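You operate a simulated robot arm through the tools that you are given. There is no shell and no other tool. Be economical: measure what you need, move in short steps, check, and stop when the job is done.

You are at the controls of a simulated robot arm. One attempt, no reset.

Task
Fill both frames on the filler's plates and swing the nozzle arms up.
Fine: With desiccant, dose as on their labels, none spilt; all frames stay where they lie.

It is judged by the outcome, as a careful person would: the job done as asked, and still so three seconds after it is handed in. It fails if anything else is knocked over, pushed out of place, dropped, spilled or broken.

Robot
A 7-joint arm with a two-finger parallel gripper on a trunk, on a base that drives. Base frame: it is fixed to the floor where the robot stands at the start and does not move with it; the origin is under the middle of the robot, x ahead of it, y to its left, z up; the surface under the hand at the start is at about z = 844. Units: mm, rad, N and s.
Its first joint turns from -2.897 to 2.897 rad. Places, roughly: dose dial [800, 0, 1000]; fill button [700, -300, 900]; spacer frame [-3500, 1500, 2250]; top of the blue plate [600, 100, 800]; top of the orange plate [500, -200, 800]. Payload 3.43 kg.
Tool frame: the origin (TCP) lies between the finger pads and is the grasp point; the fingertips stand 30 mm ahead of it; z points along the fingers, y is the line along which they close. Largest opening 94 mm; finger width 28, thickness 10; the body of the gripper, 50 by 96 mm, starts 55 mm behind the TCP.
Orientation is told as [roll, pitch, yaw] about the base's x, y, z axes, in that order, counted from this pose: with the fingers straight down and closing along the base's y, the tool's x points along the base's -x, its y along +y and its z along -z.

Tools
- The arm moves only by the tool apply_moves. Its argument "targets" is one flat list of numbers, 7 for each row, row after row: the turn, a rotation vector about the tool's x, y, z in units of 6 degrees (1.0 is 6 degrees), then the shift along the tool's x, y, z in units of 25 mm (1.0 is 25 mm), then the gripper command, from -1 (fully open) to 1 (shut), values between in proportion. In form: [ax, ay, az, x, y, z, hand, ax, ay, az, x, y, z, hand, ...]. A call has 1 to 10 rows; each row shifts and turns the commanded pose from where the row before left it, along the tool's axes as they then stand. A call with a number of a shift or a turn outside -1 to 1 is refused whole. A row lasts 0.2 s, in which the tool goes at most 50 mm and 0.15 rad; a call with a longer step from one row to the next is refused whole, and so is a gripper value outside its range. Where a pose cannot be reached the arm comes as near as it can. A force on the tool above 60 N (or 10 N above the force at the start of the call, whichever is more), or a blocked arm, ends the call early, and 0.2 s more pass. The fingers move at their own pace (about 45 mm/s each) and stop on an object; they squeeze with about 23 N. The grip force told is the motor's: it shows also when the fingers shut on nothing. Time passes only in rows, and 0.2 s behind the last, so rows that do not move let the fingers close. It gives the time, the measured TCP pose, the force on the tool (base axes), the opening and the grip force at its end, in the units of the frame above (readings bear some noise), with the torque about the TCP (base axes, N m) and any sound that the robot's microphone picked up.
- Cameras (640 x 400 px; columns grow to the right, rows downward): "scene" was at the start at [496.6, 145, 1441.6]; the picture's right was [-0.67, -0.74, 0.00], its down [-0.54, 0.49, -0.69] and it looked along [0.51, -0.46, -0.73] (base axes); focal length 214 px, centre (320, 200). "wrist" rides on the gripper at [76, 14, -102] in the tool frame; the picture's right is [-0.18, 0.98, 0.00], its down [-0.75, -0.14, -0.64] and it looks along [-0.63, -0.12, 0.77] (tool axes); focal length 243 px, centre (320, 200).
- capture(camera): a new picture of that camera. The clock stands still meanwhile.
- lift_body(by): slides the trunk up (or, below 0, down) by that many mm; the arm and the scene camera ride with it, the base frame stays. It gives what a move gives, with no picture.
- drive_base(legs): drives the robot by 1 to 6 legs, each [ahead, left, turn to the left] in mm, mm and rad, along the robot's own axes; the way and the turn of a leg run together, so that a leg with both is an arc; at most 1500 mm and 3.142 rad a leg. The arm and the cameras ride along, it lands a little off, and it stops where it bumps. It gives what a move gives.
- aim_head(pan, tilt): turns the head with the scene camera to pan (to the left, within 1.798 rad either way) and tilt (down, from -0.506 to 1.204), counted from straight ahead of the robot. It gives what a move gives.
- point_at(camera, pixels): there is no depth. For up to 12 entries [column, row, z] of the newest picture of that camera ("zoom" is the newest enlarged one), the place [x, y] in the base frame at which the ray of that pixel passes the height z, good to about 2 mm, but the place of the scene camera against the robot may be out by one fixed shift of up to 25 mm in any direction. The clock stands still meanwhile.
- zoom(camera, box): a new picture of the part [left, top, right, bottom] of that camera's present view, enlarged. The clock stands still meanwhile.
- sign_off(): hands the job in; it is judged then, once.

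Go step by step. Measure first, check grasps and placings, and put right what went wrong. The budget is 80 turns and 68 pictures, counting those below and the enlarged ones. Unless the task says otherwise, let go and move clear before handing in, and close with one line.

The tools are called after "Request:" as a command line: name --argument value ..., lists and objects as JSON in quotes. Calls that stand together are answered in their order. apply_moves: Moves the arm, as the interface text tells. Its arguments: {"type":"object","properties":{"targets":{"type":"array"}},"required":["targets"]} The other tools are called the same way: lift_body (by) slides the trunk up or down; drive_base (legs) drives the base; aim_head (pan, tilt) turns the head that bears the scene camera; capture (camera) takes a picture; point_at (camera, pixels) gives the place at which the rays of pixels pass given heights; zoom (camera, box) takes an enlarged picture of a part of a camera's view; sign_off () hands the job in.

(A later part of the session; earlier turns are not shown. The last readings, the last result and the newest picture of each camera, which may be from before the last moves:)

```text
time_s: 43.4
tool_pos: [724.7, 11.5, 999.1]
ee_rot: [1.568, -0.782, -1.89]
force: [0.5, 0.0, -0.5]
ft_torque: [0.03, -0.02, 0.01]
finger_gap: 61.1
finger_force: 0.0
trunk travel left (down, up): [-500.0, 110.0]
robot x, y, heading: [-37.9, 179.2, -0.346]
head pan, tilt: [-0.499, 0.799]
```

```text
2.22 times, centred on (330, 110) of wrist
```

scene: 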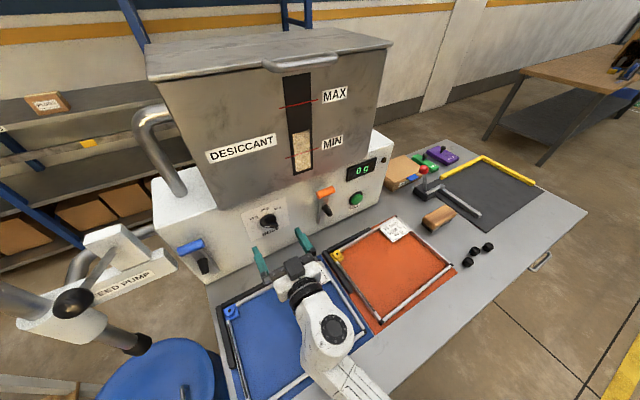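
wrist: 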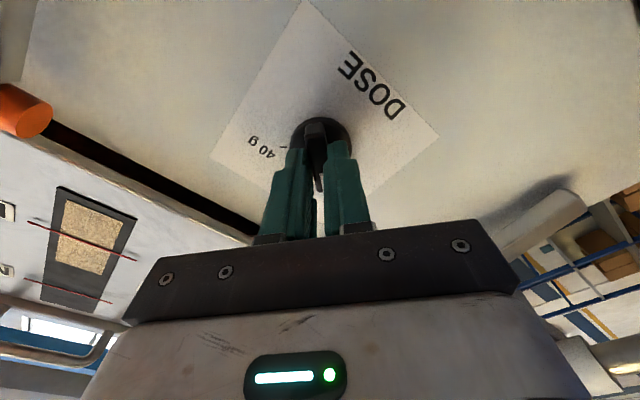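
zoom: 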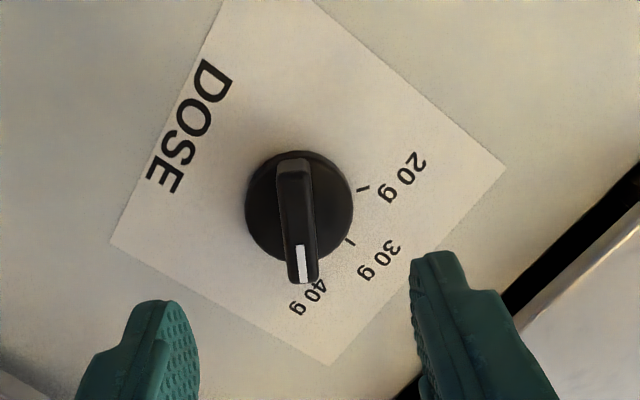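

The mark now points at 40 g. Next I'll roll the gripper level again and move toward the orange nozzle arm's handle to grip it by its ends.

Request:
apply_moves --targets '[0, 0, -0.94, 0, 0, 0, -1, 0, 0, -0.94, 0, 0, 0, -1, 0, 0, -0.94, 0, 0, 0, -1, 0, 0, -0.94, 0, 0, 0, -1, 0, 0, -0.94, 0, 0, 0, -1, 0, 0, -0.94, 0, 0, 0, -1, 0, 0, -0.94, 0, 0, 0, -1, 0, 0, -0.94, 0, 0, 0, -1, 0, 0, 0, -1, 0, -0.3, -1, 0, 0, 0, -1, 0, -0.3, -1]'

Request:
apply_moves --targets '[0, 0, 0, -0.6, -1, 0, -1, 0, 0, 0, -0.6, -1, 0, -1, 0, 0, 0, -0.6, -1, 0, -1, 0, 0, 0, -0.6, -1, 0, -1, 0, 0, 0, 0, -1, 0, -1, 0, 0, 0, 0, -1, 0, -1]'

Request:
capture --camera "scene"

Request:
capture --camera "wrist"

```text
time_s: 45.6
tool_pos: [707.5, 15.5, 1050.0]
ee_rot: [0.224, -1.567, -0.542]
force: [-0.2, 0.1, 0.0]
ft_torque: [-0.02, -0.01, 0.02]
finger_gap: 94.2
finger_force: 0.0
trunk travel left (down, up): [-500.0, 110.0]
robot x, y, heading: [-35.7, 177.4, -0.348]
head pan, tilt: [-0.499, 0.799]
```

```text
time_s: 47.0
tool_pos: [662.8, -126.5, 1110.8]
ee_rot: [0.576, -1.572, -0.896]
force: [-0.8, -0.5, 0.3]
ft_torque: [0.04, -0.04, 0.0]
finger_gap: 93.9
finger_force: 0.0
trunk travel left (down, up): [-500.0, 110.0]
robot x, y, heading: [-39.1, 174.6, -0.346]
head pan, tilt: [-0.499, 0.799]
```

```text
29 pictures are left
```

scene: 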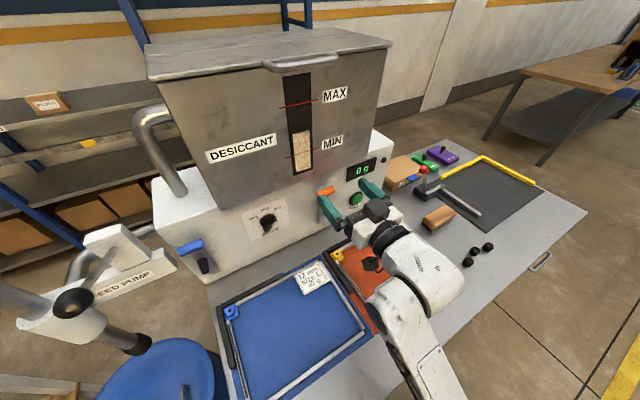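

```text
28 pictures are left
```

wrist: 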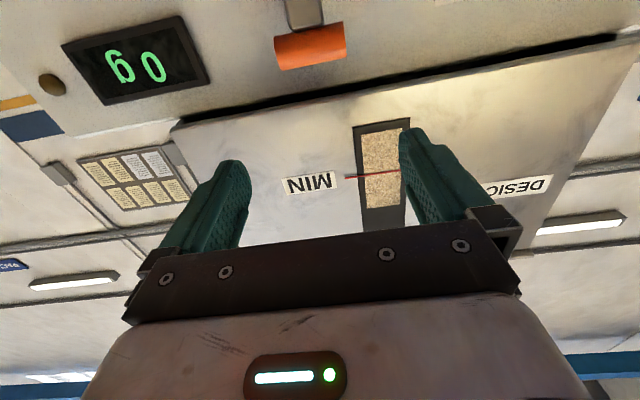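

The handle is at (311,46) in the wrist view. I'll trace its ends and centre.

Request:
point_at --camera "wrist" --pixels '[[311, 46, 1050], [311, 46, 1065], [276, 53, 1055], [346, 40, 1055], [311, 31, 1060], [311, 62, 1050], [311, 46, 1080]]'

Request:
zoom --camera "scene" --box '[290, 160, 410, 250]'

```text
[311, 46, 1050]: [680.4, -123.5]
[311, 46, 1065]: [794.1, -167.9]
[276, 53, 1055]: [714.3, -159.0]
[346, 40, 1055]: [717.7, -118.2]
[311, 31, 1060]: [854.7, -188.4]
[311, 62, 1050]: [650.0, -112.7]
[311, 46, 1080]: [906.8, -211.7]
```

```text
4.44 times, centred on (350, 205) of scene
```

zoom: 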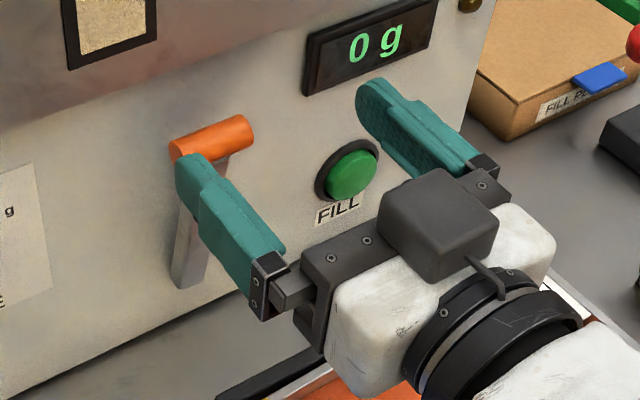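

The orange handle is at a=751, b=94, z=1058, about 47 mm long. I'll lower to it, advance, and grip it by its ends.

Request:
apply_moves --targets '[0, 0, 0, 0.7, 0.067, 0, -1, 0, 0, 0, 0.7, 0.067, 0, -1, 0, 0, 0, 0.7, 0.067, 0, -1, 0, 0, 0, 0, 0, 0.8, -1, 0, 0, 0, 0, 0, 0.8, -1, 0, 0, 0, 0, 0, 0.8, -1, 0, 0, 0, 0, 0, 0.75, -1, 0, 0, 0, 0, 0, 0, 0, 0, 0, 0, 0, 0, 0, 1, 0, 0, 0, 0, 0, 0, 1]'

Request:
zoom --camera "scene" --box '[290, 160, 410, 250]'

```text
time_s: 49.2
tool_pos: [737.8, -148.4, 1056.2]
ee_rot: [0.178, -1.57, -0.5]
force: [0.8, -4.3, -0.5]
ft_torque: [-0.07, -0.08, -0.24]
finger_gap: 63.3
finger_force: 35.6
trunk travel left (down, up): [-500.0, 110.0]
robot x, y, heading: [-39.9, 170.8, -0.349]
head pan, tilt: [-0.499, 0.799]
```

```text
4.44 times, centred on (350, 205) of scene
```

zoom: 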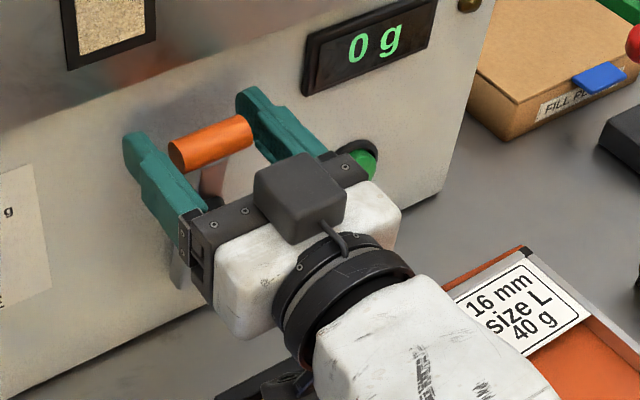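

The fingers are still closing around the handle. I'll finish closing, then swing through the first 30° of the arc.

Request:
apply_moves --targets '[0, 0, 0, 0, 0, 0, 1, 0, 0, 0, 0, 0, 0, 1, 0, 0, 0, 0, 0, 0, 1, 0, 0, 0, 0, 0, 0, 1, 0, 0, 0, 0.2, 0, -0.78, 1, 0, 0, 0, 0.36, 0, -0.7, 1, 0, 0, 0, 0.42, 0, -0.66, 1, 0, 0, 0, 0.5, 0, -0.62, 1]'

Request:
capture --camera "scene"

```text
time_s: 51.0
tool_pos: [672.5, -126.2, 1022.9]
ee_rot: [-3.055, -1.566, 2.729]
force: [-10.8, -15.4, 17.5]
ft_torque: [-0.27, -1.05, -0.13]
finger_gap: 63.5
finger_force: 44.3
trunk travel left (down, up): [-500.0, 110.0]
robot x, y, heading: [-36.8, 175.8, -0.347]
head pan, tilt: [-0.499, 0.799]
```

```text
25 pictures are left
```

scene: 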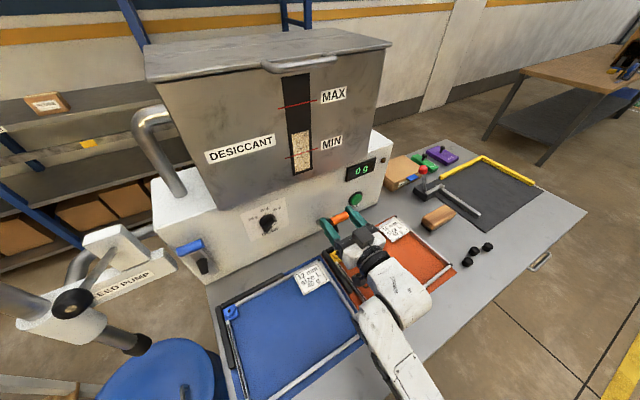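

The handle (about 63 mm long) is held and swinging. I'll carry on to about 60°, pitching the tool down for clearance over the frame.

Request:
apply_moves --targets '[0, 0.63, 0, 0.62, -0.05, -0.5, 1, 0, 0.63, 0, 0.72, -0.05, -0.36, 1, 0, 0.63, 0, 0.76, -0.05, -0.23, 1, 0, 0.63, 0, 0.79, 0, -0.08, 1]'

Request:
zoom --camera "scene" --box '[270, 170, 450, 305]'

```text
time_s: 51.6
tool_pos: [650.9, -118.0, 999.1]
ee_rot: [-0.017, -1.471, -0.301]
force: [-20.9, 9.8, 12.8]
ft_torque: [0.03, 0.26, -0.16]
finger_gap: 63.5
finger_force: 45.0
trunk travel left (down, up): [-500.0, 110.0]
robot x, y, heading: [-41.8, 175.8, -0.343]
head pan, tilt: [-0.499, 0.799]
stopped in row 3: the force on the tool passed its limit at 64 N (the readings are from after the stop); the commanded pose is now the measured one
```

```text
2.96 times, centred on (360, 238) of scene
```

zoom: 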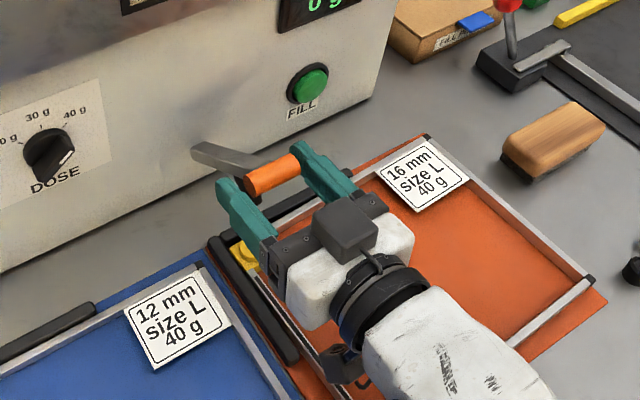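

A force stop at z=999; refitting the arc through the three poses gives the pivot at (a 781, z 901), radius 160. I'll follow that arc.

Request:
apply_moves --targets '[0, 0.3, 0, 0.4, 0, -0.2, 1, 0, 0.3, 0, 0.4, 0, -0.2, 1, 0, 0.3, 0, 0.43, 0, -0.1, 1, 0, 0.3, 0, 0.43, 0, -0.1, 1, 0, 0.3, 0, 0.45, 0, -0.02, 1, 0, 0.3, 0, 0.45, 0, -0.02, 1]'

Request:
zoom --camera "scene" --box '[270, 170, 450, 305]'

```text
time_s: 53.0
tool_pos: [625.0, -110.0, 934.3]
ee_rot: [-0.003, -1.272, -0.319]
force: [-0.2, 0.8, -0.7]
ft_torque: [-0.04, 0.02, -0.04]
finger_gap: 0.3
finger_force: 33.4
trunk travel left (down, up): [-500.0, 110.0]
robot x, y, heading: [-37.4, 173.0, -0.346]
head pan, tilt: [-0.499, 0.799]
```

```text
2.96 times, centred on (360, 238) of scene
```

zoom: 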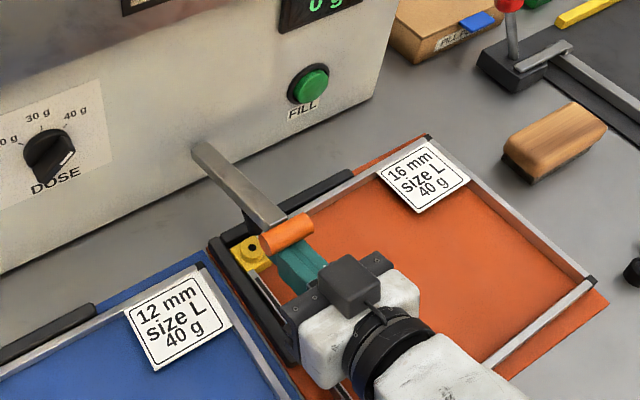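

The handle slipped out and the fingers are shut; the arm stayed partly lowered, with nothing else touched. I'll check the wrist view to see where the handle is.

Request:
capture --camera "wrist"

```text
22 pictures are left
```

wrist: 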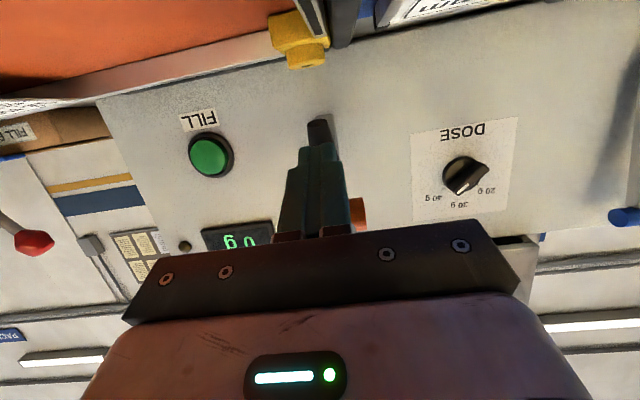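

The fingers sit under the handle, in front of the nozzle. I'll back out, rise, and look at the arm.

Request:
apply_moves --targets '[0, 0, 0, 0, 0, -0.6, 1, 0, 0, 0, 0, 0, -1, 1, 0, 0, 0, 0, 0, -1, 1, 0, 0, 0, 0, 0, -0.6, 1, 0, 0, 0, -0.95, 0, -0.3, 1, 0, 0, 0, -0.95, 0, -0.3, 1]'

Request:
capture --camera "wrist"

Request:
zoom --camera "scene" --box '[270, 170, 450, 305]'

```text
time_s: 54.4
tool_pos: [551.2, -87.5, 1008.5]
ee_rot: [-0.001, -1.28, -0.316]
force: [0.0, 0.3, 0.2]
ft_torque: [0.01, 0.0, 0.03]
finger_gap: 0.0
finger_force: 32.8
trunk travel left (down, up): [-500.0, 110.0]
robot x, y, heading: [-40.7, 177.1, -0.345]
head pan, tilt: [-0.499, 0.799]
```

```text
21 pictures are left
```

wrist: 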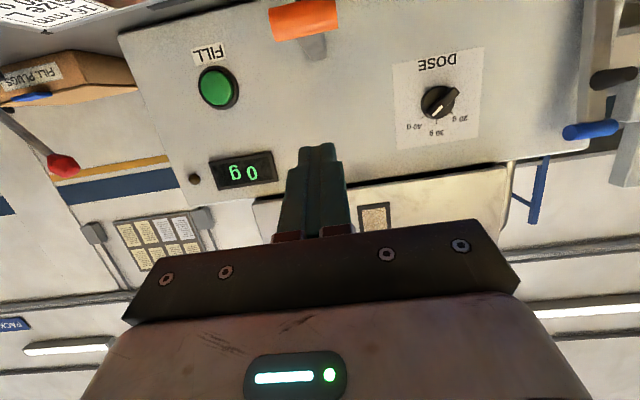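

```text
2.96 times, centred on (360, 238) of scene
```

zoom: 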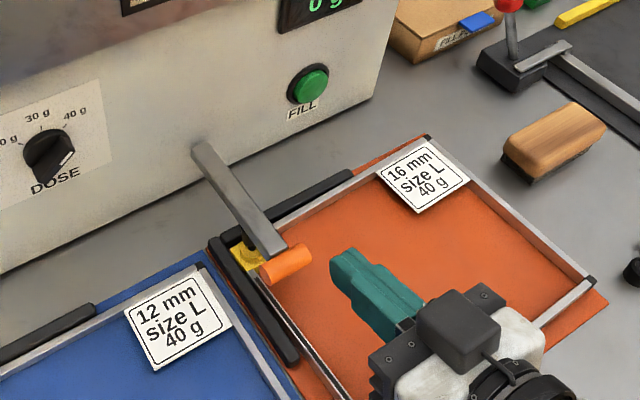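

The arm dropped to its lowered position on the yellow key. I'll get the handle's ray and zoom on the nozzle to see if it's seated.

Request:
point_at --camera "wrist" --pixels '[[303, 17, 870], [303, 17, 880], [303, 17, 900], [303, 17, 920]]'

Request:
zoom --camera "scene" --box '[315, 200, 385, 270]'

```text
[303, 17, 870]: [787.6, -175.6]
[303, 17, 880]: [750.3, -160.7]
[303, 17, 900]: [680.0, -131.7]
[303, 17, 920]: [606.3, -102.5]
```

```text
5.71 times, centred on (350, 235) of scene
```

zoom: 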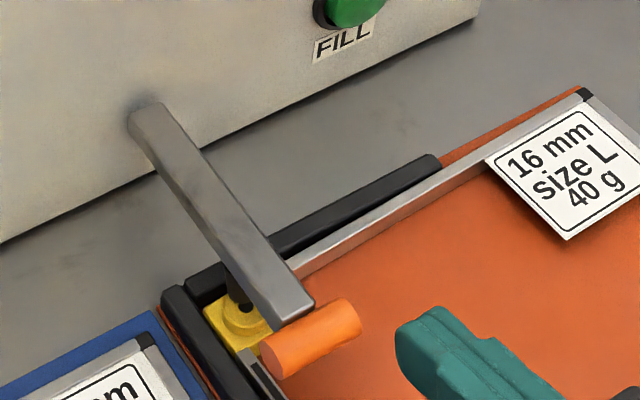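

The handle is now at about (a 622, z 916), so the nozzle may be just resting above the key. I'll come over the handle and press gently down.

Request:
apply_moves --targets '[0, 0, 0, 0.26, 0.1, 0.8, 1, 0, 0, 0, 0.26, 0.1, 0.8, 1, 0, 0, 0, 0.26, 0, 0.8, 1, 0, 0, 0, 0.26, 0, 0.8, 1, 0, 0, 0, 0.3, 0, 0.1, 1, 0, 0, 0, 0.3, 0, 0.1, 1]'

Request:
apply_moves --targets '[0, 0, 0, 0.2, 0, 0.06, 1, 0, 0, 0, 0.2, 0, 0.06, 1]'

Request:
zoom --camera "scene" --box '[295, 190, 395, 270]'

```text
time_s: 55.8
tool_pos: [620.9, -103.3, 945.9]
ee_rot: [-0.001, -1.279, -0.317]
force: [-0.2, -0.1, -0.4]
ft_torque: [0.02, 0.0, 0.01]
finger_gap: 0.0
finger_force: 33.0
trunk travel left (down, up): [-500.0, 110.0]
robot x, y, heading: [-38.3, 173.5, -0.343]
head pan, tilt: [-0.499, 0.799]
```

```text
time_s: 56.4
tool_pos: [620.1, -103.5, 943.2]
ee_rot: [-0.01, -1.298, -0.312]
force: [-12.3, 8.6, 42.2]
ft_torque: [-0.15, -0.77, 0.05]
finger_gap: 0.0
finger_force: 33.2
trunk travel left (down, up): [-500.0, 110.0]
robot x, y, heading: [-37.3, 175.8, -0.341]
head pan, tilt: [-0.499, 0.799]
```

```text
5.00 times, centred on (345, 230) of scene
```

zoom: 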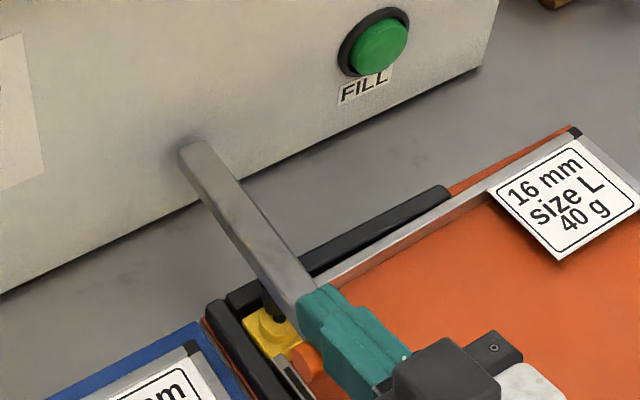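

The arm resists at 42 N without moving, so the orange nozzle is down on its stop. Now I'll rise, level the tool and move left to the blue handle (b≈415).

Request:
apply_moves --targets '[0, 0, 0, -0.96, 0, -0.27, 1, 0, -0.5, 0, -0.96, 0, -0.27, 1, 0, -0.5, 0, -0.98, 0, -0.2, 1, 0, -0.6, 0, -0.98, 0, -0.1, 1, 0, -0.6, 0, -1, 0.2, 0, 0, 0, -0.4, 0, 0, 1, 0, -0.5, 0, 0, 0, 0, 1, 0, -1, 0, 0, 0, 0, 1, 0, -1, 0, 0, 0, 0, 1, 0, -1, 0, 0, 0, 0, 1, 0, -1]'

Request:
apply_moves --targets '[0, 0, 0, 0, 1, 0, -1, 0, 0, 0, 0, 1, 0, -1, 0, 0, 0, 0, 1, 0, -1, 0, 0, 0, 0, 1, 0, -1, 0, 0, 0, 0, 1, 0, -1, 0, 0, 0, 0, 1, 0, -1, 0, 0, 0, 0, 1, 0, -1]'

Request:
capture --camera "wrist"

Request:
capture --camera "scene"

```text
time_s: 58.6
tool_pos: [665.0, 16.0, 1058.9]
ee_rot: [-0.048, -1.551, -0.273]
force: [-1.0, -0.9, 0.9]
ft_torque: [-0.02, 0.03, -0.03]
finger_gap: 93.9
finger_force: 0.0
trunk travel left (down, up): [-500.0, 110.0]
robot x, y, heading: [-39.3, 177.4, -0.344]
head pan, tilt: [-0.499, 0.799]
```

```text
time_s: 60.2
tool_pos: [723.9, 185.0, 1059.1]
ee_rot: [-0.065, -1.552, -0.254]
force: [1.0, -0.4, 0.3]
ft_torque: [0.03, -0.07, 0.0]
finger_gap: 93.9
finger_force: 0.1
trunk travel left (down, up): [-500.0, 110.0]
robot x, y, heading: [-41.4, 177.5, -0.348]
head pan, tilt: [-0.499, 0.799]
```

```text
17 pictures are left
```

wrist: 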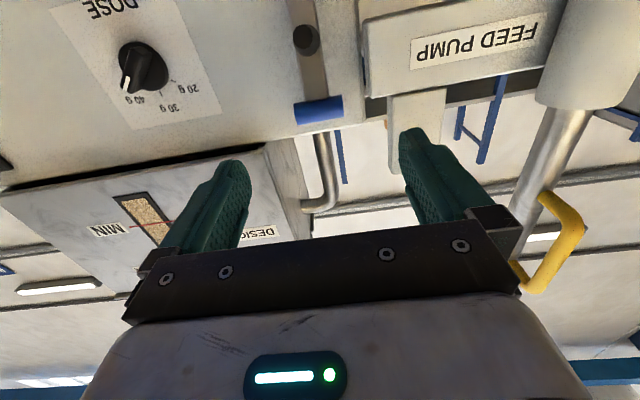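

```text
16 pictures are left
```

scene: 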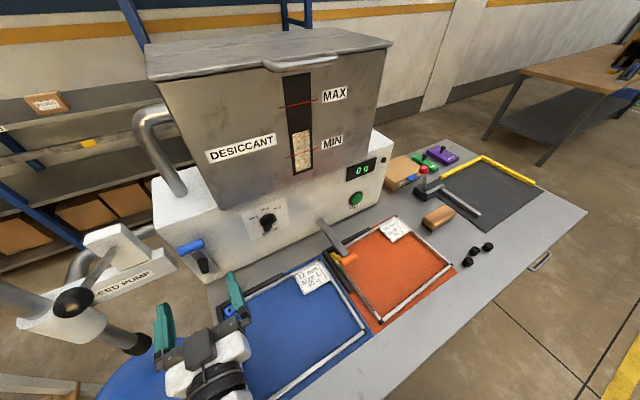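

The blue handle is at (320,109) in the wrist view; the pump's pipe is off to the right at (590,60). I'll trace both to check clearance.

Request:
point_at --camera "wrist" --pixels '[[320, 109, 1050], [320, 109, 1060], [320, 109, 1070], [297, 113, 1058], [343, 108, 1058], [537, 100, 1058], [385, 92, 1058], [550, 60, 1030]]'

```text
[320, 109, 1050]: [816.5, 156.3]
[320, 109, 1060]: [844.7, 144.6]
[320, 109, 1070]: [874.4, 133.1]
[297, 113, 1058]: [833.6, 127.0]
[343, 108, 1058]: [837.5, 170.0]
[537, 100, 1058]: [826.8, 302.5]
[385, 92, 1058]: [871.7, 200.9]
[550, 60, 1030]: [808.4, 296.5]
```

The blue handle is at (a 750, b 404, z 1058), exactly ahead of the hand. I'll advance and close on its ends.

Request:
apply_moves --targets '[0, 0, 0, 0, 0, 0.95, -0.8, 0, 0, 0, 0, 0, 0.95, -0.8, 0, 0, 0, 0, 0, 0.95, -0.8, 0, 0, 0, 0, 0, 0.95, -0.8, 0, 0, 0, 0, 0, 0.95, -0.8, 0, 0, 0, 0, 0, 0, 0.5, 0, 0, 0, 0, 0, 0, 1, 0, 0, 0, 0, 0, 0, 1, 0, 0, 0, 0, 0, 0, 1, 0, 0, 0, 0, 0, 0, 1]'

```text
time_s: 61.3
tool_pos: [816.5, 159.6, 1057.6]
ee_rot: [-0.026, -1.547, -0.284]
force: [-14.4, 3.9, 0.2]
ft_torque: [0.0, -0.05, 0.59]
finger_gap: 83.5
finger_force: 0.0
trunk travel left (down, up): [-500.0, 110.0]
robot x, y, heading: [-39.1, 176.8, -0.343]
head pan, tilt: [-0.499, 0.799]
stopped in row 5: the force on the tool passed its limit at 105 N (the readings are from after the stop); the commanded pose is now the measured one
```

A force stop at a=725: something in front of the left finger. I'll look.

Request:
capture --camera "wrist"

Request:
zoom --camera "scene" --box '[90, 190, 290, 340]'

```text
15 pictures are left
```

wrist: 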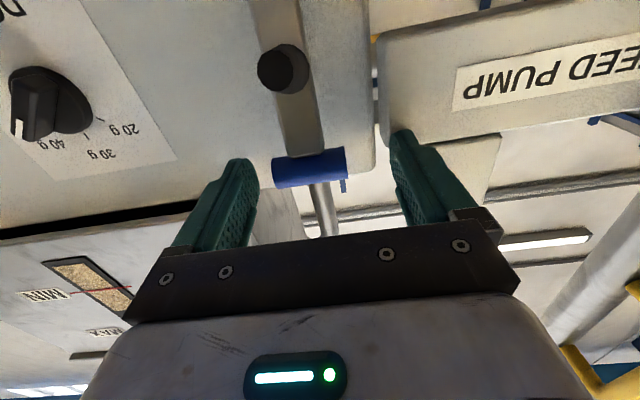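

```text
2.67 times, centred on (190, 265) of scene
```

zoom: 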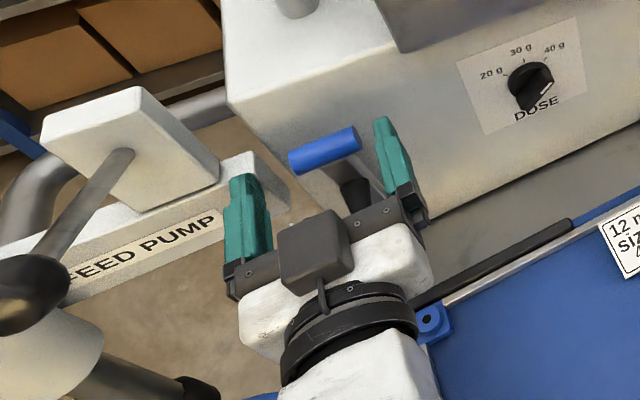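

The left finger met the pump box's corner; the box is fixed and unmoved. I'll back off, roll the gripper 90° and instead pinch the right end of the handle from above and below.

Request:
apply_moves --targets '[0, 0, 0, 0, 0, -1, -0.8, 0, 0, 0, 0, 0, -1, -0.8, 0, 0, 0, 0, -0.65, -0.8, -0.8, 0, 0, 0, 0, -0.65, 0, -0.8, 0, 0, -1, 0, 0, 0, -0.5, 0, 0, -1, 0, 0, 0, -0.5, 0, 0, -1, 0, 0, 0, -0.5, 0, 0, -1, 0, 0, 0, -0.5, 0, 0, -1, 0, 0, 0, -0.5, 0, 0, -1, 0, 0, 0, -0.5]'

Request:
apply_moves --targets '[0, 0, -1, 0, 0, 0, -0.5, 0, 0, -1, 0, 0, 0, -0.5, 0, 0, -1, 0, 0, 0, -0.5, 0, 0, -1, 0, 0, 0, -0.5, 0, 0, -1, 0, 0, 0, -0.5, 0, 0, -1, 0, 0, 0, -0.5, 0, 0, -1, 0, 0, 0, -0.5, 0, 0, -1, 0, 0, 0, -0.5, 0, 0, -1, 0, 0, 0, -0.5]'

Request:
capture --camera "wrist"

```text
time_s: 63.5
tool_pos: [741.7, 148.1, 1059.0]
ee_rot: [-1.535, -0.938, 1.225]
force: [-0.4, 0.5, -0.3]
ft_torque: [0.0, 0.02, -0.01]
finger_gap: 70.7
finger_force: 0.2
trunk travel left (down, up): [-500.0, 110.0]
robot x, y, heading: [-40.8, 177.6, -0.34]
head pan, tilt: [-0.499, 0.799]
```

```text
time_s: 65.5
tool_pos: [741.6, 149.1, 1057.8]
ee_rot: [-1.546, 0.004, 1.259]
force: [-0.3, -0.5, -0.1]
ft_torque: [-0.02, 0.02, -0.01]
finger_gap: 70.3
finger_force: 0.0
trunk travel left (down, up): [-500.0, 110.0]
robot x, y, heading: [-40.3, 172.4, -0.344]
head pan, tilt: [-0.499, 0.799]
```

```text
13 pictures are left
```

wrist: 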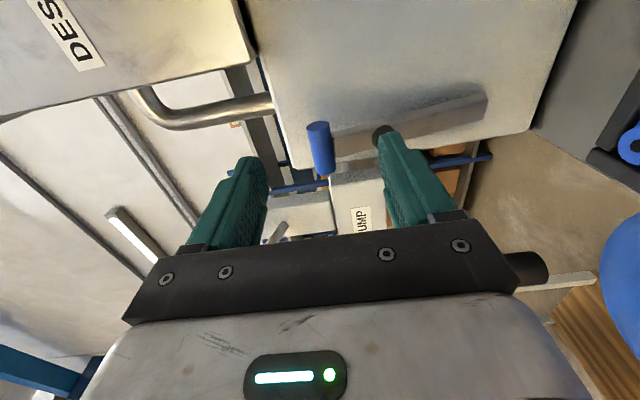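

The handle lies between the fingers (318,150). I'll narrow the opening, advance 88 mm at b≈372 and close on the handle's right end.

Request:
apply_moves --targets '[0, 0, 0, 0.14, 0, 0, 0, 0, 0, 0, 0, 0, 0, 0, 0, 0, 0, 0, 0, 0.88, 0, 0, 0, 0, 0, 0, 0.88, 0, 0, 0, 0, 0, 0, 0.88, 0, 0, 0, 0, 0, 0, 0.88, 0, 0, 0, 0, 0, 0, 0, 1, 0, 0, 0, 0, 0, 0, 1, 0, 0, 0, 0, 0, 0, 1]'

Request:
capture --camera "wrist"

```text
time_s: 67.5
tool_pos: [821.0, 119.5, 1058.5]
ee_rot: [-1.552, -0.001, 1.259]
force: [-1.7, 0.4, 18.1]
ft_torque: [0.17, -0.13, 0.07]
finger_gap: 21.4
finger_force: 41.3
trunk travel left (down, up): [-500.0, 110.0]
robot x, y, heading: [-34.3, 176.5, -0.348]
head pan, tilt: [-0.499, 0.799]
```

```text
12 pictures are left
```

wrist: 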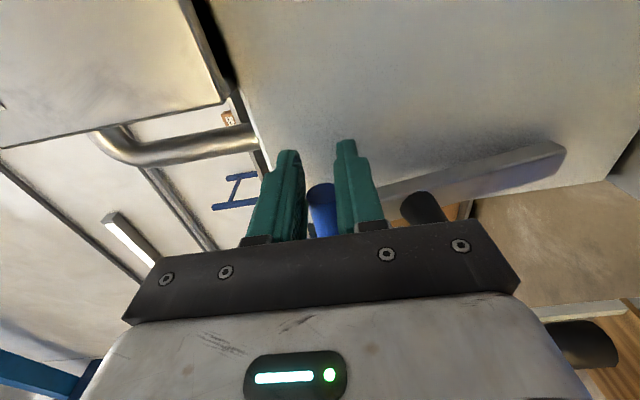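

It holds the handle (21 mm). I'll pull it along the arc in small steps.

Request:
apply_moves --targets '[0, 0, 0, 0, 0.06, -0.43, 1, 0, 0, 0, 0, 0.1, -0.43, 1, 0, 0, 0, 0, 0.16, -0.41, 1, 0, 0, 0, 0, 0.18, -0.41, 1, 0, 0, 0, 0, 0.22, -0.39, 1, 0, 0, 0, 0, 0.24, -0.38, 1, 0, 0, 0, 0, 0.27, -0.36, 1, 0, 0, 0, 0, 0.29, -0.34, 1, 0, 0, 0, 0, 0.32, -0.32, 1, 0, 0, 0, 0, 0.33, -0.29, 1]'

```text
time_s: 69.7
tool_pos: [733.9, 148.0, 1002.5]
ee_rot: [-1.546, 0.002, 1.26]
force: [-1.6, 6.8, 3.2]
ft_torque: [-0.04, -0.01, 0.37]
finger_gap: 19.3
finger_force: 44.9
trunk travel left (down, up): [-500.0, 110.0]
robot x, y, heading: [-38.6, 177.0, -0.34]
head pan, tilt: [-0.499, 0.799]
```

Smooth. I'll continue the arc down to near the stop.

Request:
apply_moves --targets '[0, 0, 0, 0, 0.366, -0.256, 1, 0, 0, 0, 0, 0.366, -0.256, 1, 0, 0, 0, 0, 0.398, -0.204, 1, 0, 0, 0, 0, 0.398, -0.204, 1, 0, 0, 0, 0, 0.422, -0.144, 1, 0, 0, 0, 0, 0.422, -0.144, 1, 0, 0, 0, 0, 0.438, -0.086, 1, 0, 0, 0, 0, 0.35, -0.05, 1]'

Request:
capture --camera "scene"

```text
time_s: 71.5
tool_pos: [699.7, 158.5, 939.6]
ee_rot: [-1.568, -0.012, 1.252]
force: [16.6, -34.7, -6.2]
ft_torque: [-0.08, 0.15, -0.99]
finger_gap: 19.7
finger_force: 44.8
trunk travel left (down, up): [-500.0, 110.0]
robot x, y, heading: [-40.8, 176.1, -0.34]
head pan, tilt: [-0.499, 0.799]
```

```text
11 pictures are left
```

scene: 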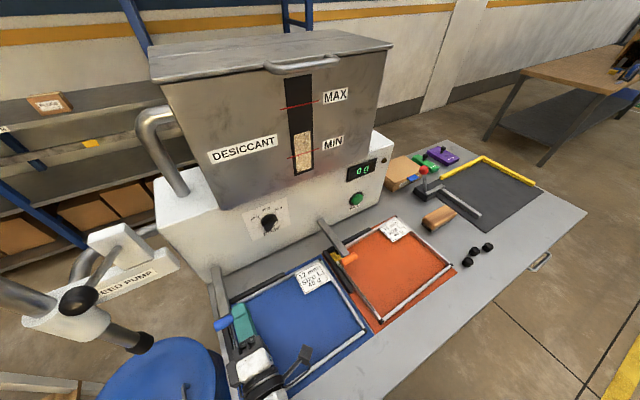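

There's a sideways force of about 28 N; I'll zoom to see what the hand or arm is touching.

Request:
zoom --camera "scene" --box '[180, 250, 330, 400]'

```text
2.67 times, centred on (255, 325) of scene
```

zoom: 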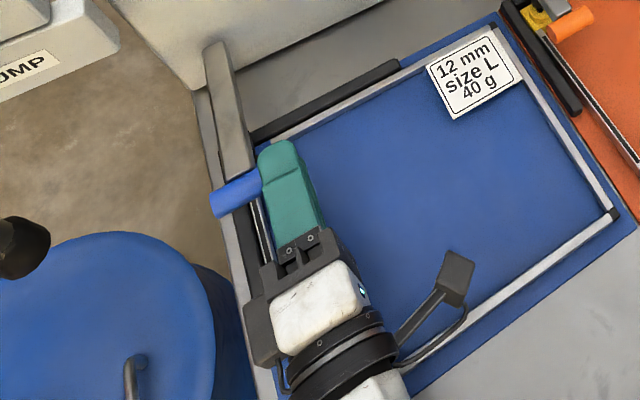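

The force is just the pinched handle twisting; the frame is in place. I'll lower 18 mm more, open, back away and rise above the handle.

Request:
apply_moves --targets '[0, 0, 0, 0.06, 0.24, 0, 1, 0, 0, 0, 0.06, 0.24, 0, 1, 0, 0, 0, 0.06, 0.24, 0, 1]'

Request:
apply_moves --targets '[0, 0, 0, 0, 0, 0, 0, 0, 0, 0, 0, 0, 0, 0, 0, 0, 0, 0, 0, 0, 0, 0, 0, 0, 0, 0, -0.8, 0, 0, 0, 0, 0, 0, -1, 0, 0, 0, 0, 0, 0, -1, 0, 0, 0, 0, 0, -0.9, -0.2, 1, 0, 0, 0, 0, -0.9, 0, 1, 0, 0, 0, 0, -0.9, 0, 1]'

Request:
zoom --camera "scene" --box '[180, 250, 330, 400]'

```text
time_s: 72.2
tool_pos: [699.9, 163.3, 947.8]
ee_rot: [-1.601, -0.054, 1.27]
force: [30.5, -10.6, -9.3]
ft_torque: [-0.4, 0.33, 0.25]
finger_gap: 20.0
finger_force: 44.5
trunk travel left (down, up): [-500.0, 110.0]
robot x, y, heading: [-37.2, 180.6, -0.342]
head pan, tilt: [-0.499, 0.799]
stopped in row 3: the force on the tool passed its limit at 63 N (the readings are from after the stop); the commanded pose is now the measured one
```

```text
time_s: 74.2
tool_pos: [628.4, 182.2, 1004.0]
ee_rot: [-1.593, -0.037, 1.267]
force: [0.0, 0.4, 0.2]
ft_torque: [0.02, 0.0, 0.02]
finger_gap: 0.0
finger_force: 19.7
trunk travel left (down, up): [-500.0, 110.0]
robot x, y, heading: [-37.4, 174.4, -0.341]
head pan, tilt: [-0.499, 0.799]
```

```text
2.67 times, centred on (255, 325) of scene
```

zoom: 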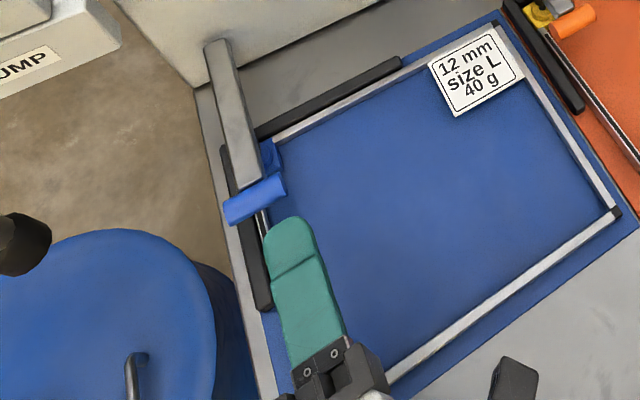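

The blue arm dropped down onto its key. I'll press gently on the handle from above to confirm that it's on its stop.

Request:
apply_moves --targets '[0, 0, 0, -0.4, 0, 1, 1, 0, 0, 0, -0.4, 0, 1, 1, 0, 0, 0, -0.4, 0, 1, 1, 0, 0, 0, 0, 0.75, 0, 1, 0, 0, 0, 0, 0.75, 0, 1, 0, 0, 0, 0, 0.7, 0, 1]'

Request:
apply_moves --targets '[0, 0, 0, 0, 0.25, 0, 1, 0, 0, 0, 0, 0.25, 0, 1, 0, 0, 0, 0, 0.2, 0, 1]'

```text
time_s: 75.6
tool_pos: [711.1, 192.0, 952.5]
ee_rot: [-1.591, -0.039, 1.267]
force: [-0.2, 0.3, -0.4]
ft_torque: [-0.03, -0.02, -0.03]
finger_gap: 0.0
finger_force: 23.2
trunk travel left (down, up): [-500.0, 110.0]
robot x, y, heading: [-41.4, 176.0, -0.345]
head pan, tilt: [-0.499, 0.799]
```

```text
time_s: 76.4
tool_pos: [711.3, 194.3, 947.3]
ee_rot: [-1.607, -0.054, 1.273]
force: [-0.1, 0.6, -0.2]
ft_torque: [-0.01, 0.0, 0.0]
finger_gap: 0.2
finger_force: 23.0
trunk travel left (down, up): [-500.0, 110.0]
robot x, y, heading: [-38.1, 177.1, -0.344]
head pan, tilt: [-0.499, 0.799]
```

The tool stopped descending at 947 with no force on it, so another link is probably blocked. I'll look at the arm.

Request:
aim_head --pan -0.25 --tilt 1.1

Request:
capture --camera "scene"

```text
time_s: 77.2
tool_pos: [710.8, 194.9, 948.7]
ee_rot: [-1.608, -0.056, 1.272]
force: [-0.3, 0.0, -0.3]
ft_torque: [0.01, 0.02, 0.01]
finger_gap: 0.3
finger_force: 23.4
trunk travel left (down, up): [-500.0, 110.0]
robot x, y, heading: [-41.4, 176.7, -0.341]
head pan, tilt: [-0.25, 1.1]
```

```text
8 pictures are left
```

scene: 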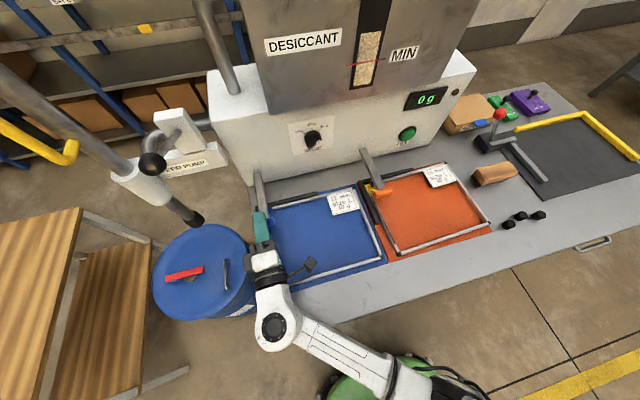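

The hand's wrist link sits low over the table's front edge, so a level tool can't go lower. I'll rise a little, pitch the fingers 42° down and press from above.

Request:
apply_moves --targets '[0, 0, 0, 0, -0.9, 0, 1, -1, 0, 0, 0, 0, 0, 1, -1, 0, 0, 0, 0, 0, 1, -1, 0, 0, 0, 0, 0, 1, -1, 0, 0, 0, 0, 0, 1, -1, 0, 0, 0, 0, 0, 1, -1, 0, 0, 0, 0, 0, 1, -1, 0, 0, 0, 0, 0, 1, 0, 0, 0, 0, 0.4, -0.45, 1]'

Request:
apply_moves --targets '[0, 0, 0, 0, 0.15, 0.14, 1, 0, 0, 0, 0, 0.15, 0.14, 1, 0, 0, 0, 0, 0.15, 0.14, 1]'

```text
time_s: 79.2
tool_pos: [695.2, 194.4, 957.8]
ee_rot: [-0.857, -0.036, 1.266]
force: [0.5, -0.6, 0.3]
ft_torque: [0.0, 0.02, 0.01]
finger_gap: 0.0
finger_force: 23.3
trunk travel left (down, up): [-500.0, 110.0]
robot x, y, heading: [-38.3, 175.0, -0.348]
head pan, tilt: [-0.25, 1.1]
```

```text
time_s: 80.0
tool_pos: [696.6, 194.9, 942.7]
ee_rot: [-0.859, -0.039, 1.267]
force: [-1.1, 0.3, 3.1]
ft_torque: [-0.07, 0.02, -0.02]
finger_gap: 0.0
finger_force: 22.9
trunk travel left (down, up): [-500.0, 110.0]
robot x, y, heading: [-36.4, 173.4, -0.342]
head pan, tilt: [-0.25, 1.1]
```

Contact just begins (3 N) with the tip at z≈923. I'll press a little further.

Request:
apply_moves --targets '[0, 0, 0, 0, 0.15, 0.14, 1, 0, 0, 0, 0, 0.15, 0.14, 1, 0, 0, 0, 0, 0.1, 0.1, 1]'

Request:
zoom --camera "scene" --box '[220, 150, 420, 290]'

```text
time_s: 80.7
tool_pos: [697.0, 195.1, 941.1]
ee_rot: [-0.88, -0.043, 1.268]
force: [-24.7, -1.0, 24.7]
ft_torque: [-0.61, 0.13, -0.33]
finger_gap: 0.0
finger_force: 23.0
trunk travel left (down, up): [-500.0, 110.0]
robot x, y, heading: [-38.9, 173.7, -0.339]
head pan, tilt: [-0.25, 1.1]
stopped in row 3: the force on the tool passed its limit at 62 N (the readings are from after the stop); the commanded pose is now the measured one
```

```text
2.86 times, centred on (320, 220) of scene
```

zoom: 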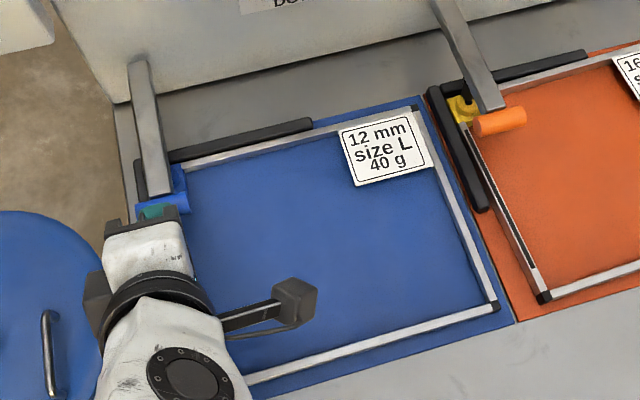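

Firm stop at the same height as orange: both nozzles are down. Now I'll rise and move right to the FILL button with the fingers closed.

Request:
apply_moves --targets '[0, 0, 0, 0, -0.75, -0.66, 1, 0, 0, 0, 0, -0.75, -0.66, 1, 0, 0, 0, 0, -0.75, -0.66, 1, 0, 0, 0, 0, -0.75, -0.66, 1, 0, 0, 0, 0, -0.75, -0.66, 1, 0, 0, 0, 1, 0, 0, 1, 0, 0, 0, 1, 0, 0, 1, 0, 0, 0, 1, 0, 0, 1, 0, 0, 0, 1, 0, 0, 1, 0, 0, 0, 1, 0, 0, 1]'

Request:
apply_moves --targets '[0, 0, 0, 1, 0, 0, 1, 0, 0, 0, 1, 0, 0, 1, 0, 0, 0, 1, 0, 0, 1, 0, 0, 0, 1, 0, 0, 1, 0, 0, 0, 1, 0, 0, 1, 0, 0, 0, 1, 0, 0, 1, 0, 0, 0, 1, 0, 0, 1, 0, 0, 0, 1, 0, 0, 1, 0, 0, 0, 1, 0, 0, 1, 0, 0, 0, 1, 0, 0, 1]'

Request:
apply_moves --targets '[0, 0, 0, 1, 0, 0, 1, 0, 0, 0, 1, 0, 0, 1, 0, 0, 0, 1, 0, 0, 1]'

```text
time_s: 82.9
tool_pos: [657.0, 70.9, 1056.3]
ee_rot: [-0.872, -0.043, 1.266]
force: [-0.1, 0.0, 0.2]
ft_torque: [0.0, 0.03, -0.01]
finger_gap: 0.1
finger_force: 23.2
trunk travel left (down, up): [-500.0, 110.0]
robot x, y, heading: [-37.2, 178.6, -0.346]
head pan, tilt: [-0.25, 1.1]
```

```text
time_s: 85.1
tool_pos: [646.6, 41.5, 1056.5]
ee_rot: [-0.873, -0.041, 1.266]
force: [-0.6, 0.3, 0.2]
ft_torque: [0.03, 0.07, 0.01]
finger_gap: 0.2
finger_force: 23.0
out of reach, approached as far as the arm can: row 2, 3, 4, 5, 6, 7, 8, 9, 10
trunk travel left (down, up): [-500.0, 110.0]
robot x, y, heading: [-39.7, 174.5, -0.342]
head pan, tilt: [-0.25, 1.1]
```

```text
time_s: 85.9
tool_pos: [647.1, 38.4, 1055.3]
ee_rot: [-0.873, -0.042, 1.265]
force: [-0.1, 0.1, 0.9]
ft_torque: [0.0, 0.0, -0.01]
finger_gap: 0.1
finger_force: 23.0
out of reach, approached as far as the arm can: row 1, 2, 3
trunk travel left (down, up): [-500.0, 110.0]
robot x, y, heading: [-40.4, 174.4, -0.341]
head pan, tilt: [-0.25, 1.1]
```

The rolled wrist hits a joint limit, so I'll roll the gripper back to level.

Request:
apply_moves --targets '[0, 0, 1, 0, 0, 0, 1, 0, 0, 1, 0, 0, 0, 1, 0, 0, 1, 0, 0, 0, 1, 0, 0, 1, 0, 0, 0, 1, 0, 0, 1, 0, 0, 0, 1, 0, 0, 1, 0, 0, 0, 1, 0, 0, 1, 0, 0, 0, 1, 0, 0, 1, 0, 0, 0, 1, 0, 0, 1, 0, 0, 0, 1, 0, 0, 1, 0, 0, 0, 1]'

Request:
apply_moves --targets '[0, 0, 1, 0, 0, 0, 1, 0, 0, 1, 0, 0, 0, 1, 0, 0, 1, 0, 0, 0, 1, 0, 0, 1, 0, 0, 0, 1, 0, 0, 1, 0, 0, 0, 1]'

```text
time_s: 88.1
tool_pos: [647.7, 39.0, 1055.0]
ee_rot: [-0.491, -0.754, 0.394]
force: [0.3, -0.1, -0.3]
ft_torque: [-0.01, 0.01, -0.02]
finger_gap: 0.4
finger_force: 23.0
trunk travel left (down, up): [-500.0, 110.0]
robot x, y, heading: [-39.1, 174.9, -0.343]
head pan, tilt: [-0.25, 1.1]
```

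```text
time_s: 89.3
tool_pos: [647.5, 38.8, 1054.6]
ee_rot: [0.068, -0.87, -0.359]
force: [-0.6, -0.3, -0.3]
ft_torque: [0.02, 0.03, -0.01]
finger_gap: 0.0
finger_force: 23.1
trunk travel left (down, up): [-500.0, 110.0]
robot x, y, heading: [-38.2, 176.9, -0.342]
head pan, tilt: [-0.25, 1.1]
```

Level again at b≈241. I'll move right 290 mm to the button's line.

Request:
apply_moves --targets '[0, 0, 0, 0, -1, 0, 1, 0, 0, 0, 0, -1, 0, 1, 0, 0, 0, 0, -1, 0, 1, 0, 0, 0, 0, -1, 0, 1, 0, 0, 0, 0, -1, 0, 1, 0, 0, 0, 0, -1, 0, 1, 0, 0, 0, 0, -1, 0, 1, 0, 0, 0, 0, -1, 0, 1, 0, 0, 0, 0, -1, 0, 1, 0, 0, 0, 0, -1, 0, 1]'

Request:
apply_moves --targets '[-0.14, 0, -0.2, 0, -0.8, 0, 1, -0.14, 0, -0.2, 0, -0.8, 0, 1]'

```text
time_s: 91.5
tool_pos: [647.7, 39.3, 1054.0]
ee_rot: [0.066, -0.87, -0.355]
force: [0.4, 0.5, 0.6]
ft_torque: [-0.01, 0.03, -0.04]
finger_gap: 0.0
finger_force: 22.8
out of reach, approached as far as the arm can: row 1, 2, 3, 4, 5, 6, 7, 8, 9, 10
trunk travel left (down, up): [-500.0, 110.0]
robot x, y, heading: [-43.1, 175.9, -0.344]
head pan, tilt: [-0.25, 1.1]
```

```text
time_s: 92.1
tool_pos: [646.8, 39.1, 1054.0]
ee_rot: [0.068, -0.871, -0.358]
force: [0.7, 0.1, 0.0]
ft_torque: [0.01, 0.02, 0.01]
finger_gap: 0.2
finger_force: 23.5
out of reach, approached as far as the arm can: row 1, 2
trunk travel left (down, up): [-500.0, 110.0]
robot x, y, heading: [-38.8, 176.2, -0.345]
head pan, tilt: [-0.25, 1.1]
```

The low pitch is at a limit in this arm posture (as seen before), so I'll level the tool first, then go right.

Request:
apply_moves --targets '[0, -1, 0, 0, 0, 0, 1, 0, -1, 0, 0, 0, 0, 1, 0, -1, 0, 0, 0, 0, 1, 0, -1, 0, 0, 0, 0, 1, 0, -1, 0, 0, 0, 0, 1, 0, 0, 0, 0, -1, 0, 1, 0, 0, 0, 0, -1, 0, 1, 0, 0, 0, 0, -1, 0, 1, 0, 0, 0, 0, -1, 0, 1, 0, 0, 0, 0, -1, 0, 1]'

Request:
apply_moves --targets '[0, 0, 0, 0, -1, 0, 1, 0, 0, 0, 0, -1, 0, 1, 0, 0, 0, 0, -1, 0, 1, 0, 0, 0, 0, -1, 0, 1, 0, 0, 0, 0, -1, 0, 1, 0, 0, 0, 0, -1, 0, 1]'

```text
time_s: 94.3
tool_pos: [608.5, -81.5, 1047.8]
ee_rot: [0.237, -1.393, -0.539]
force: [-0.8, -0.1, -0.4]
ft_torque: [0.0, -0.02, 0.03]
finger_gap: 0.1
finger_force: 23.3
trunk travel left (down, up): [-500.0, 110.0]
robot x, y, heading: [-40.0, 177.1, -0.343]
head pan, tilt: [-0.25, 1.1]
```

```text
time_s: 95.7
tool_pos: [565.5, -223.2, 1042.9]
ee_rot: [0.242, -1.392, -0.544]
force: [-0.5, 0.6, -0.2]
ft_torque: [0.02, 0.0, 0.01]
finger_gap: 0.1
finger_force: 22.5
trunk travel left (down, up): [-500.0, 110.0]
robot x, y, heading: [-40.0, 180.0, -0.34]
head pan, tilt: [-0.25, 1.1]
```

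Freed: now at b≈-34. I'll pitch to about 65°, move ahead and down to just in front of the button.

Request:
apply_moves --targets '[0, 0.83, 0, 0, 0, 0, 1, 0, 0.83, 0, 0, 0, 0, 1, 0, 0.83, 0, 0, 0, 0, 1, 0, 0, 0, -0.37, -0.1, 0.8, 1, 0, 0, 0, -0.37, -0.1, 0.8, 1, 0, 0, 0, -0.37, -0.1, 0.8, 1, 0, 0, 0, -0.37, -0.1, 0.8, 1, 0, 0, 0, -0.37, -0.1, 0.8, 1]'

Request:
apply_moves --targets '[0, 0, 0, 0.8, -0.02, 0.37, 1, 0, 0, 0, 0.8, -0.02, 0.37, 1, 0, 0, 0, 0.8, -0.02, 0.37, 1, 0, 0, 0, 0.8, -0.02, 0.37, 1]'

Request:
capture --camera "scene"

```text
time_s: 97.5
tool_pos: [667.7, -268.7, 1043.8]
ee_rot: [0.1, -1.133, -0.395]
force: [0.9, 0.2, -0.9]
ft_torque: [0.02, 0.01, 0.03]
finger_gap: 0.2
finger_force: 22.6
trunk travel left (down, up): [-500.0, 110.0]
robot x, y, heading: [-38.3, 178.1, -0.345]
head pan, tilt: [-0.25, 1.1]
```

```text
time_s: 98.5
tool_pos: [666.6, -266.1, 954.6]
ee_rot: [0.102, -1.135, -0.399]
force: [-1.0, -0.7, -0.5]
ft_torque: [-0.03, 0.0, -0.03]
finger_gap: 0.0
finger_force: 22.6
trunk travel left (down, up): [-500.0, 110.0]
robot x, y, heading: [-39.3, 176.6, -0.345]
head pan, tilt: [-0.25, 1.1]
```

```text
6 pictures are left
```

scene: 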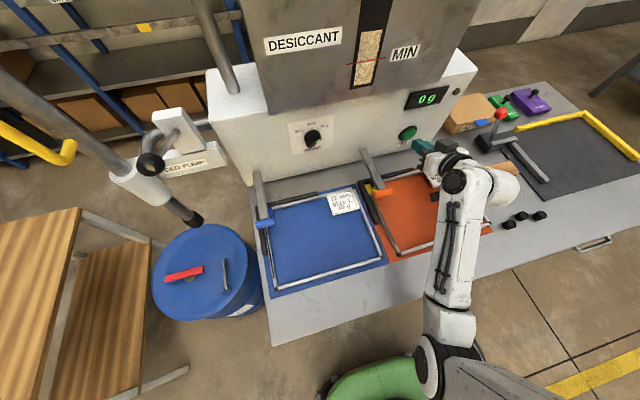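

The hand is right in front of the button. I'll lower 22 mm, advance, and press in small steps.

Request:
apply_moves --targets '[0, 0, 0, 0.8, -0.24, 0.37, 1, 0, 0, 0, -0.25, 0, 0.55, 1, 0, 0, 0, -0.25, 0, 0.55, 1, 0, 0, 0, -0.085, 0, 0.18, 1, 0, 0, 0, -0.085, 0, 0.18, 1]'

Request:
apply_moves --targets '[0, 0, 0, -0.06, 0, 0.12, 1, 0, 0, 0, -0.06, 0, 0.12, 1]'

```text
time_s: 99.7
tool_pos: [701.7, -281.8, 932.3]
ee_rot: [0.098, -1.134, -0.394]
force: [-14.7, 10.4, 3.5]
ft_torque: [0.04, -0.11, 0.14]
finger_gap: 0.0
finger_force: 22.9
trunk travel left (down, up): [-500.0, 110.0]
robot x, y, heading: [-38.8, 177.7, -0.338]
head pan, tilt: [-0.25, 1.1]
heard: click
```

```text
time_s: 100.4
tool_pos: [705.9, -284.0, 931.5]
ee_rot: [0.093, -1.129, -0.39]
force: [-30.6, 21.3, 11.4]
ft_torque: [-0.13, -0.39, 0.32]
finger_gap: 0.0
finger_force: 23.4
trunk travel left (down, up): [-500.0, 110.0]
robot x, y, heading: [-40.3, 175.7, -0.339]
head pan, tilt: [-0.25, 1.1]
stopped in row 2: the force on the tool passed its limit at 64 N (the readings are from after the stop); the commanded pose is now the measured one
```

A click was heard, so the button was pressed. I'll back off 60 mm, let time pass and check the display.

Request:
apply_moves --targets '[0, 0, 0, 0.25, 0, -0.55, 1, 0, 0, 0, 0.4, 0, -0.9, 1, 0, 0, 0, 0.4, 0, -0.9, 1, 0, 0, 0, 0, 0, 0, 1, 0, 0, 0, 0, 0, 0, 1, 0, 0, 0, 0, 0, 0, 1, 0, 0, 0, 0, 0, 0, 1]'

Request:
zoom --camera "scene" --box '[230, 0, 490, 280]'

```text
time_s: 102.0
tool_pos: [646.5, -266.2, 930.5]
ee_rot: [0.098, -1.127, -0.395]
force: [1.1, -0.8, 0.0]
ft_torque: [0.01, 0.0, 0.0]
finger_gap: 0.0
finger_force: 23.2
trunk travel left (down, up): [-500.0, 110.0]
robot x, y, heading: [-37.6, 177.0, -0.345]
head pan, tilt: [-0.25, 1.1]
```

```text
1.43 times, centred on (360, 140) of scene
```

zoom: 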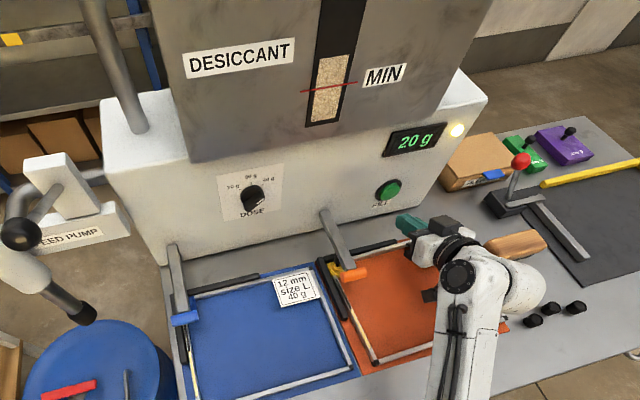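

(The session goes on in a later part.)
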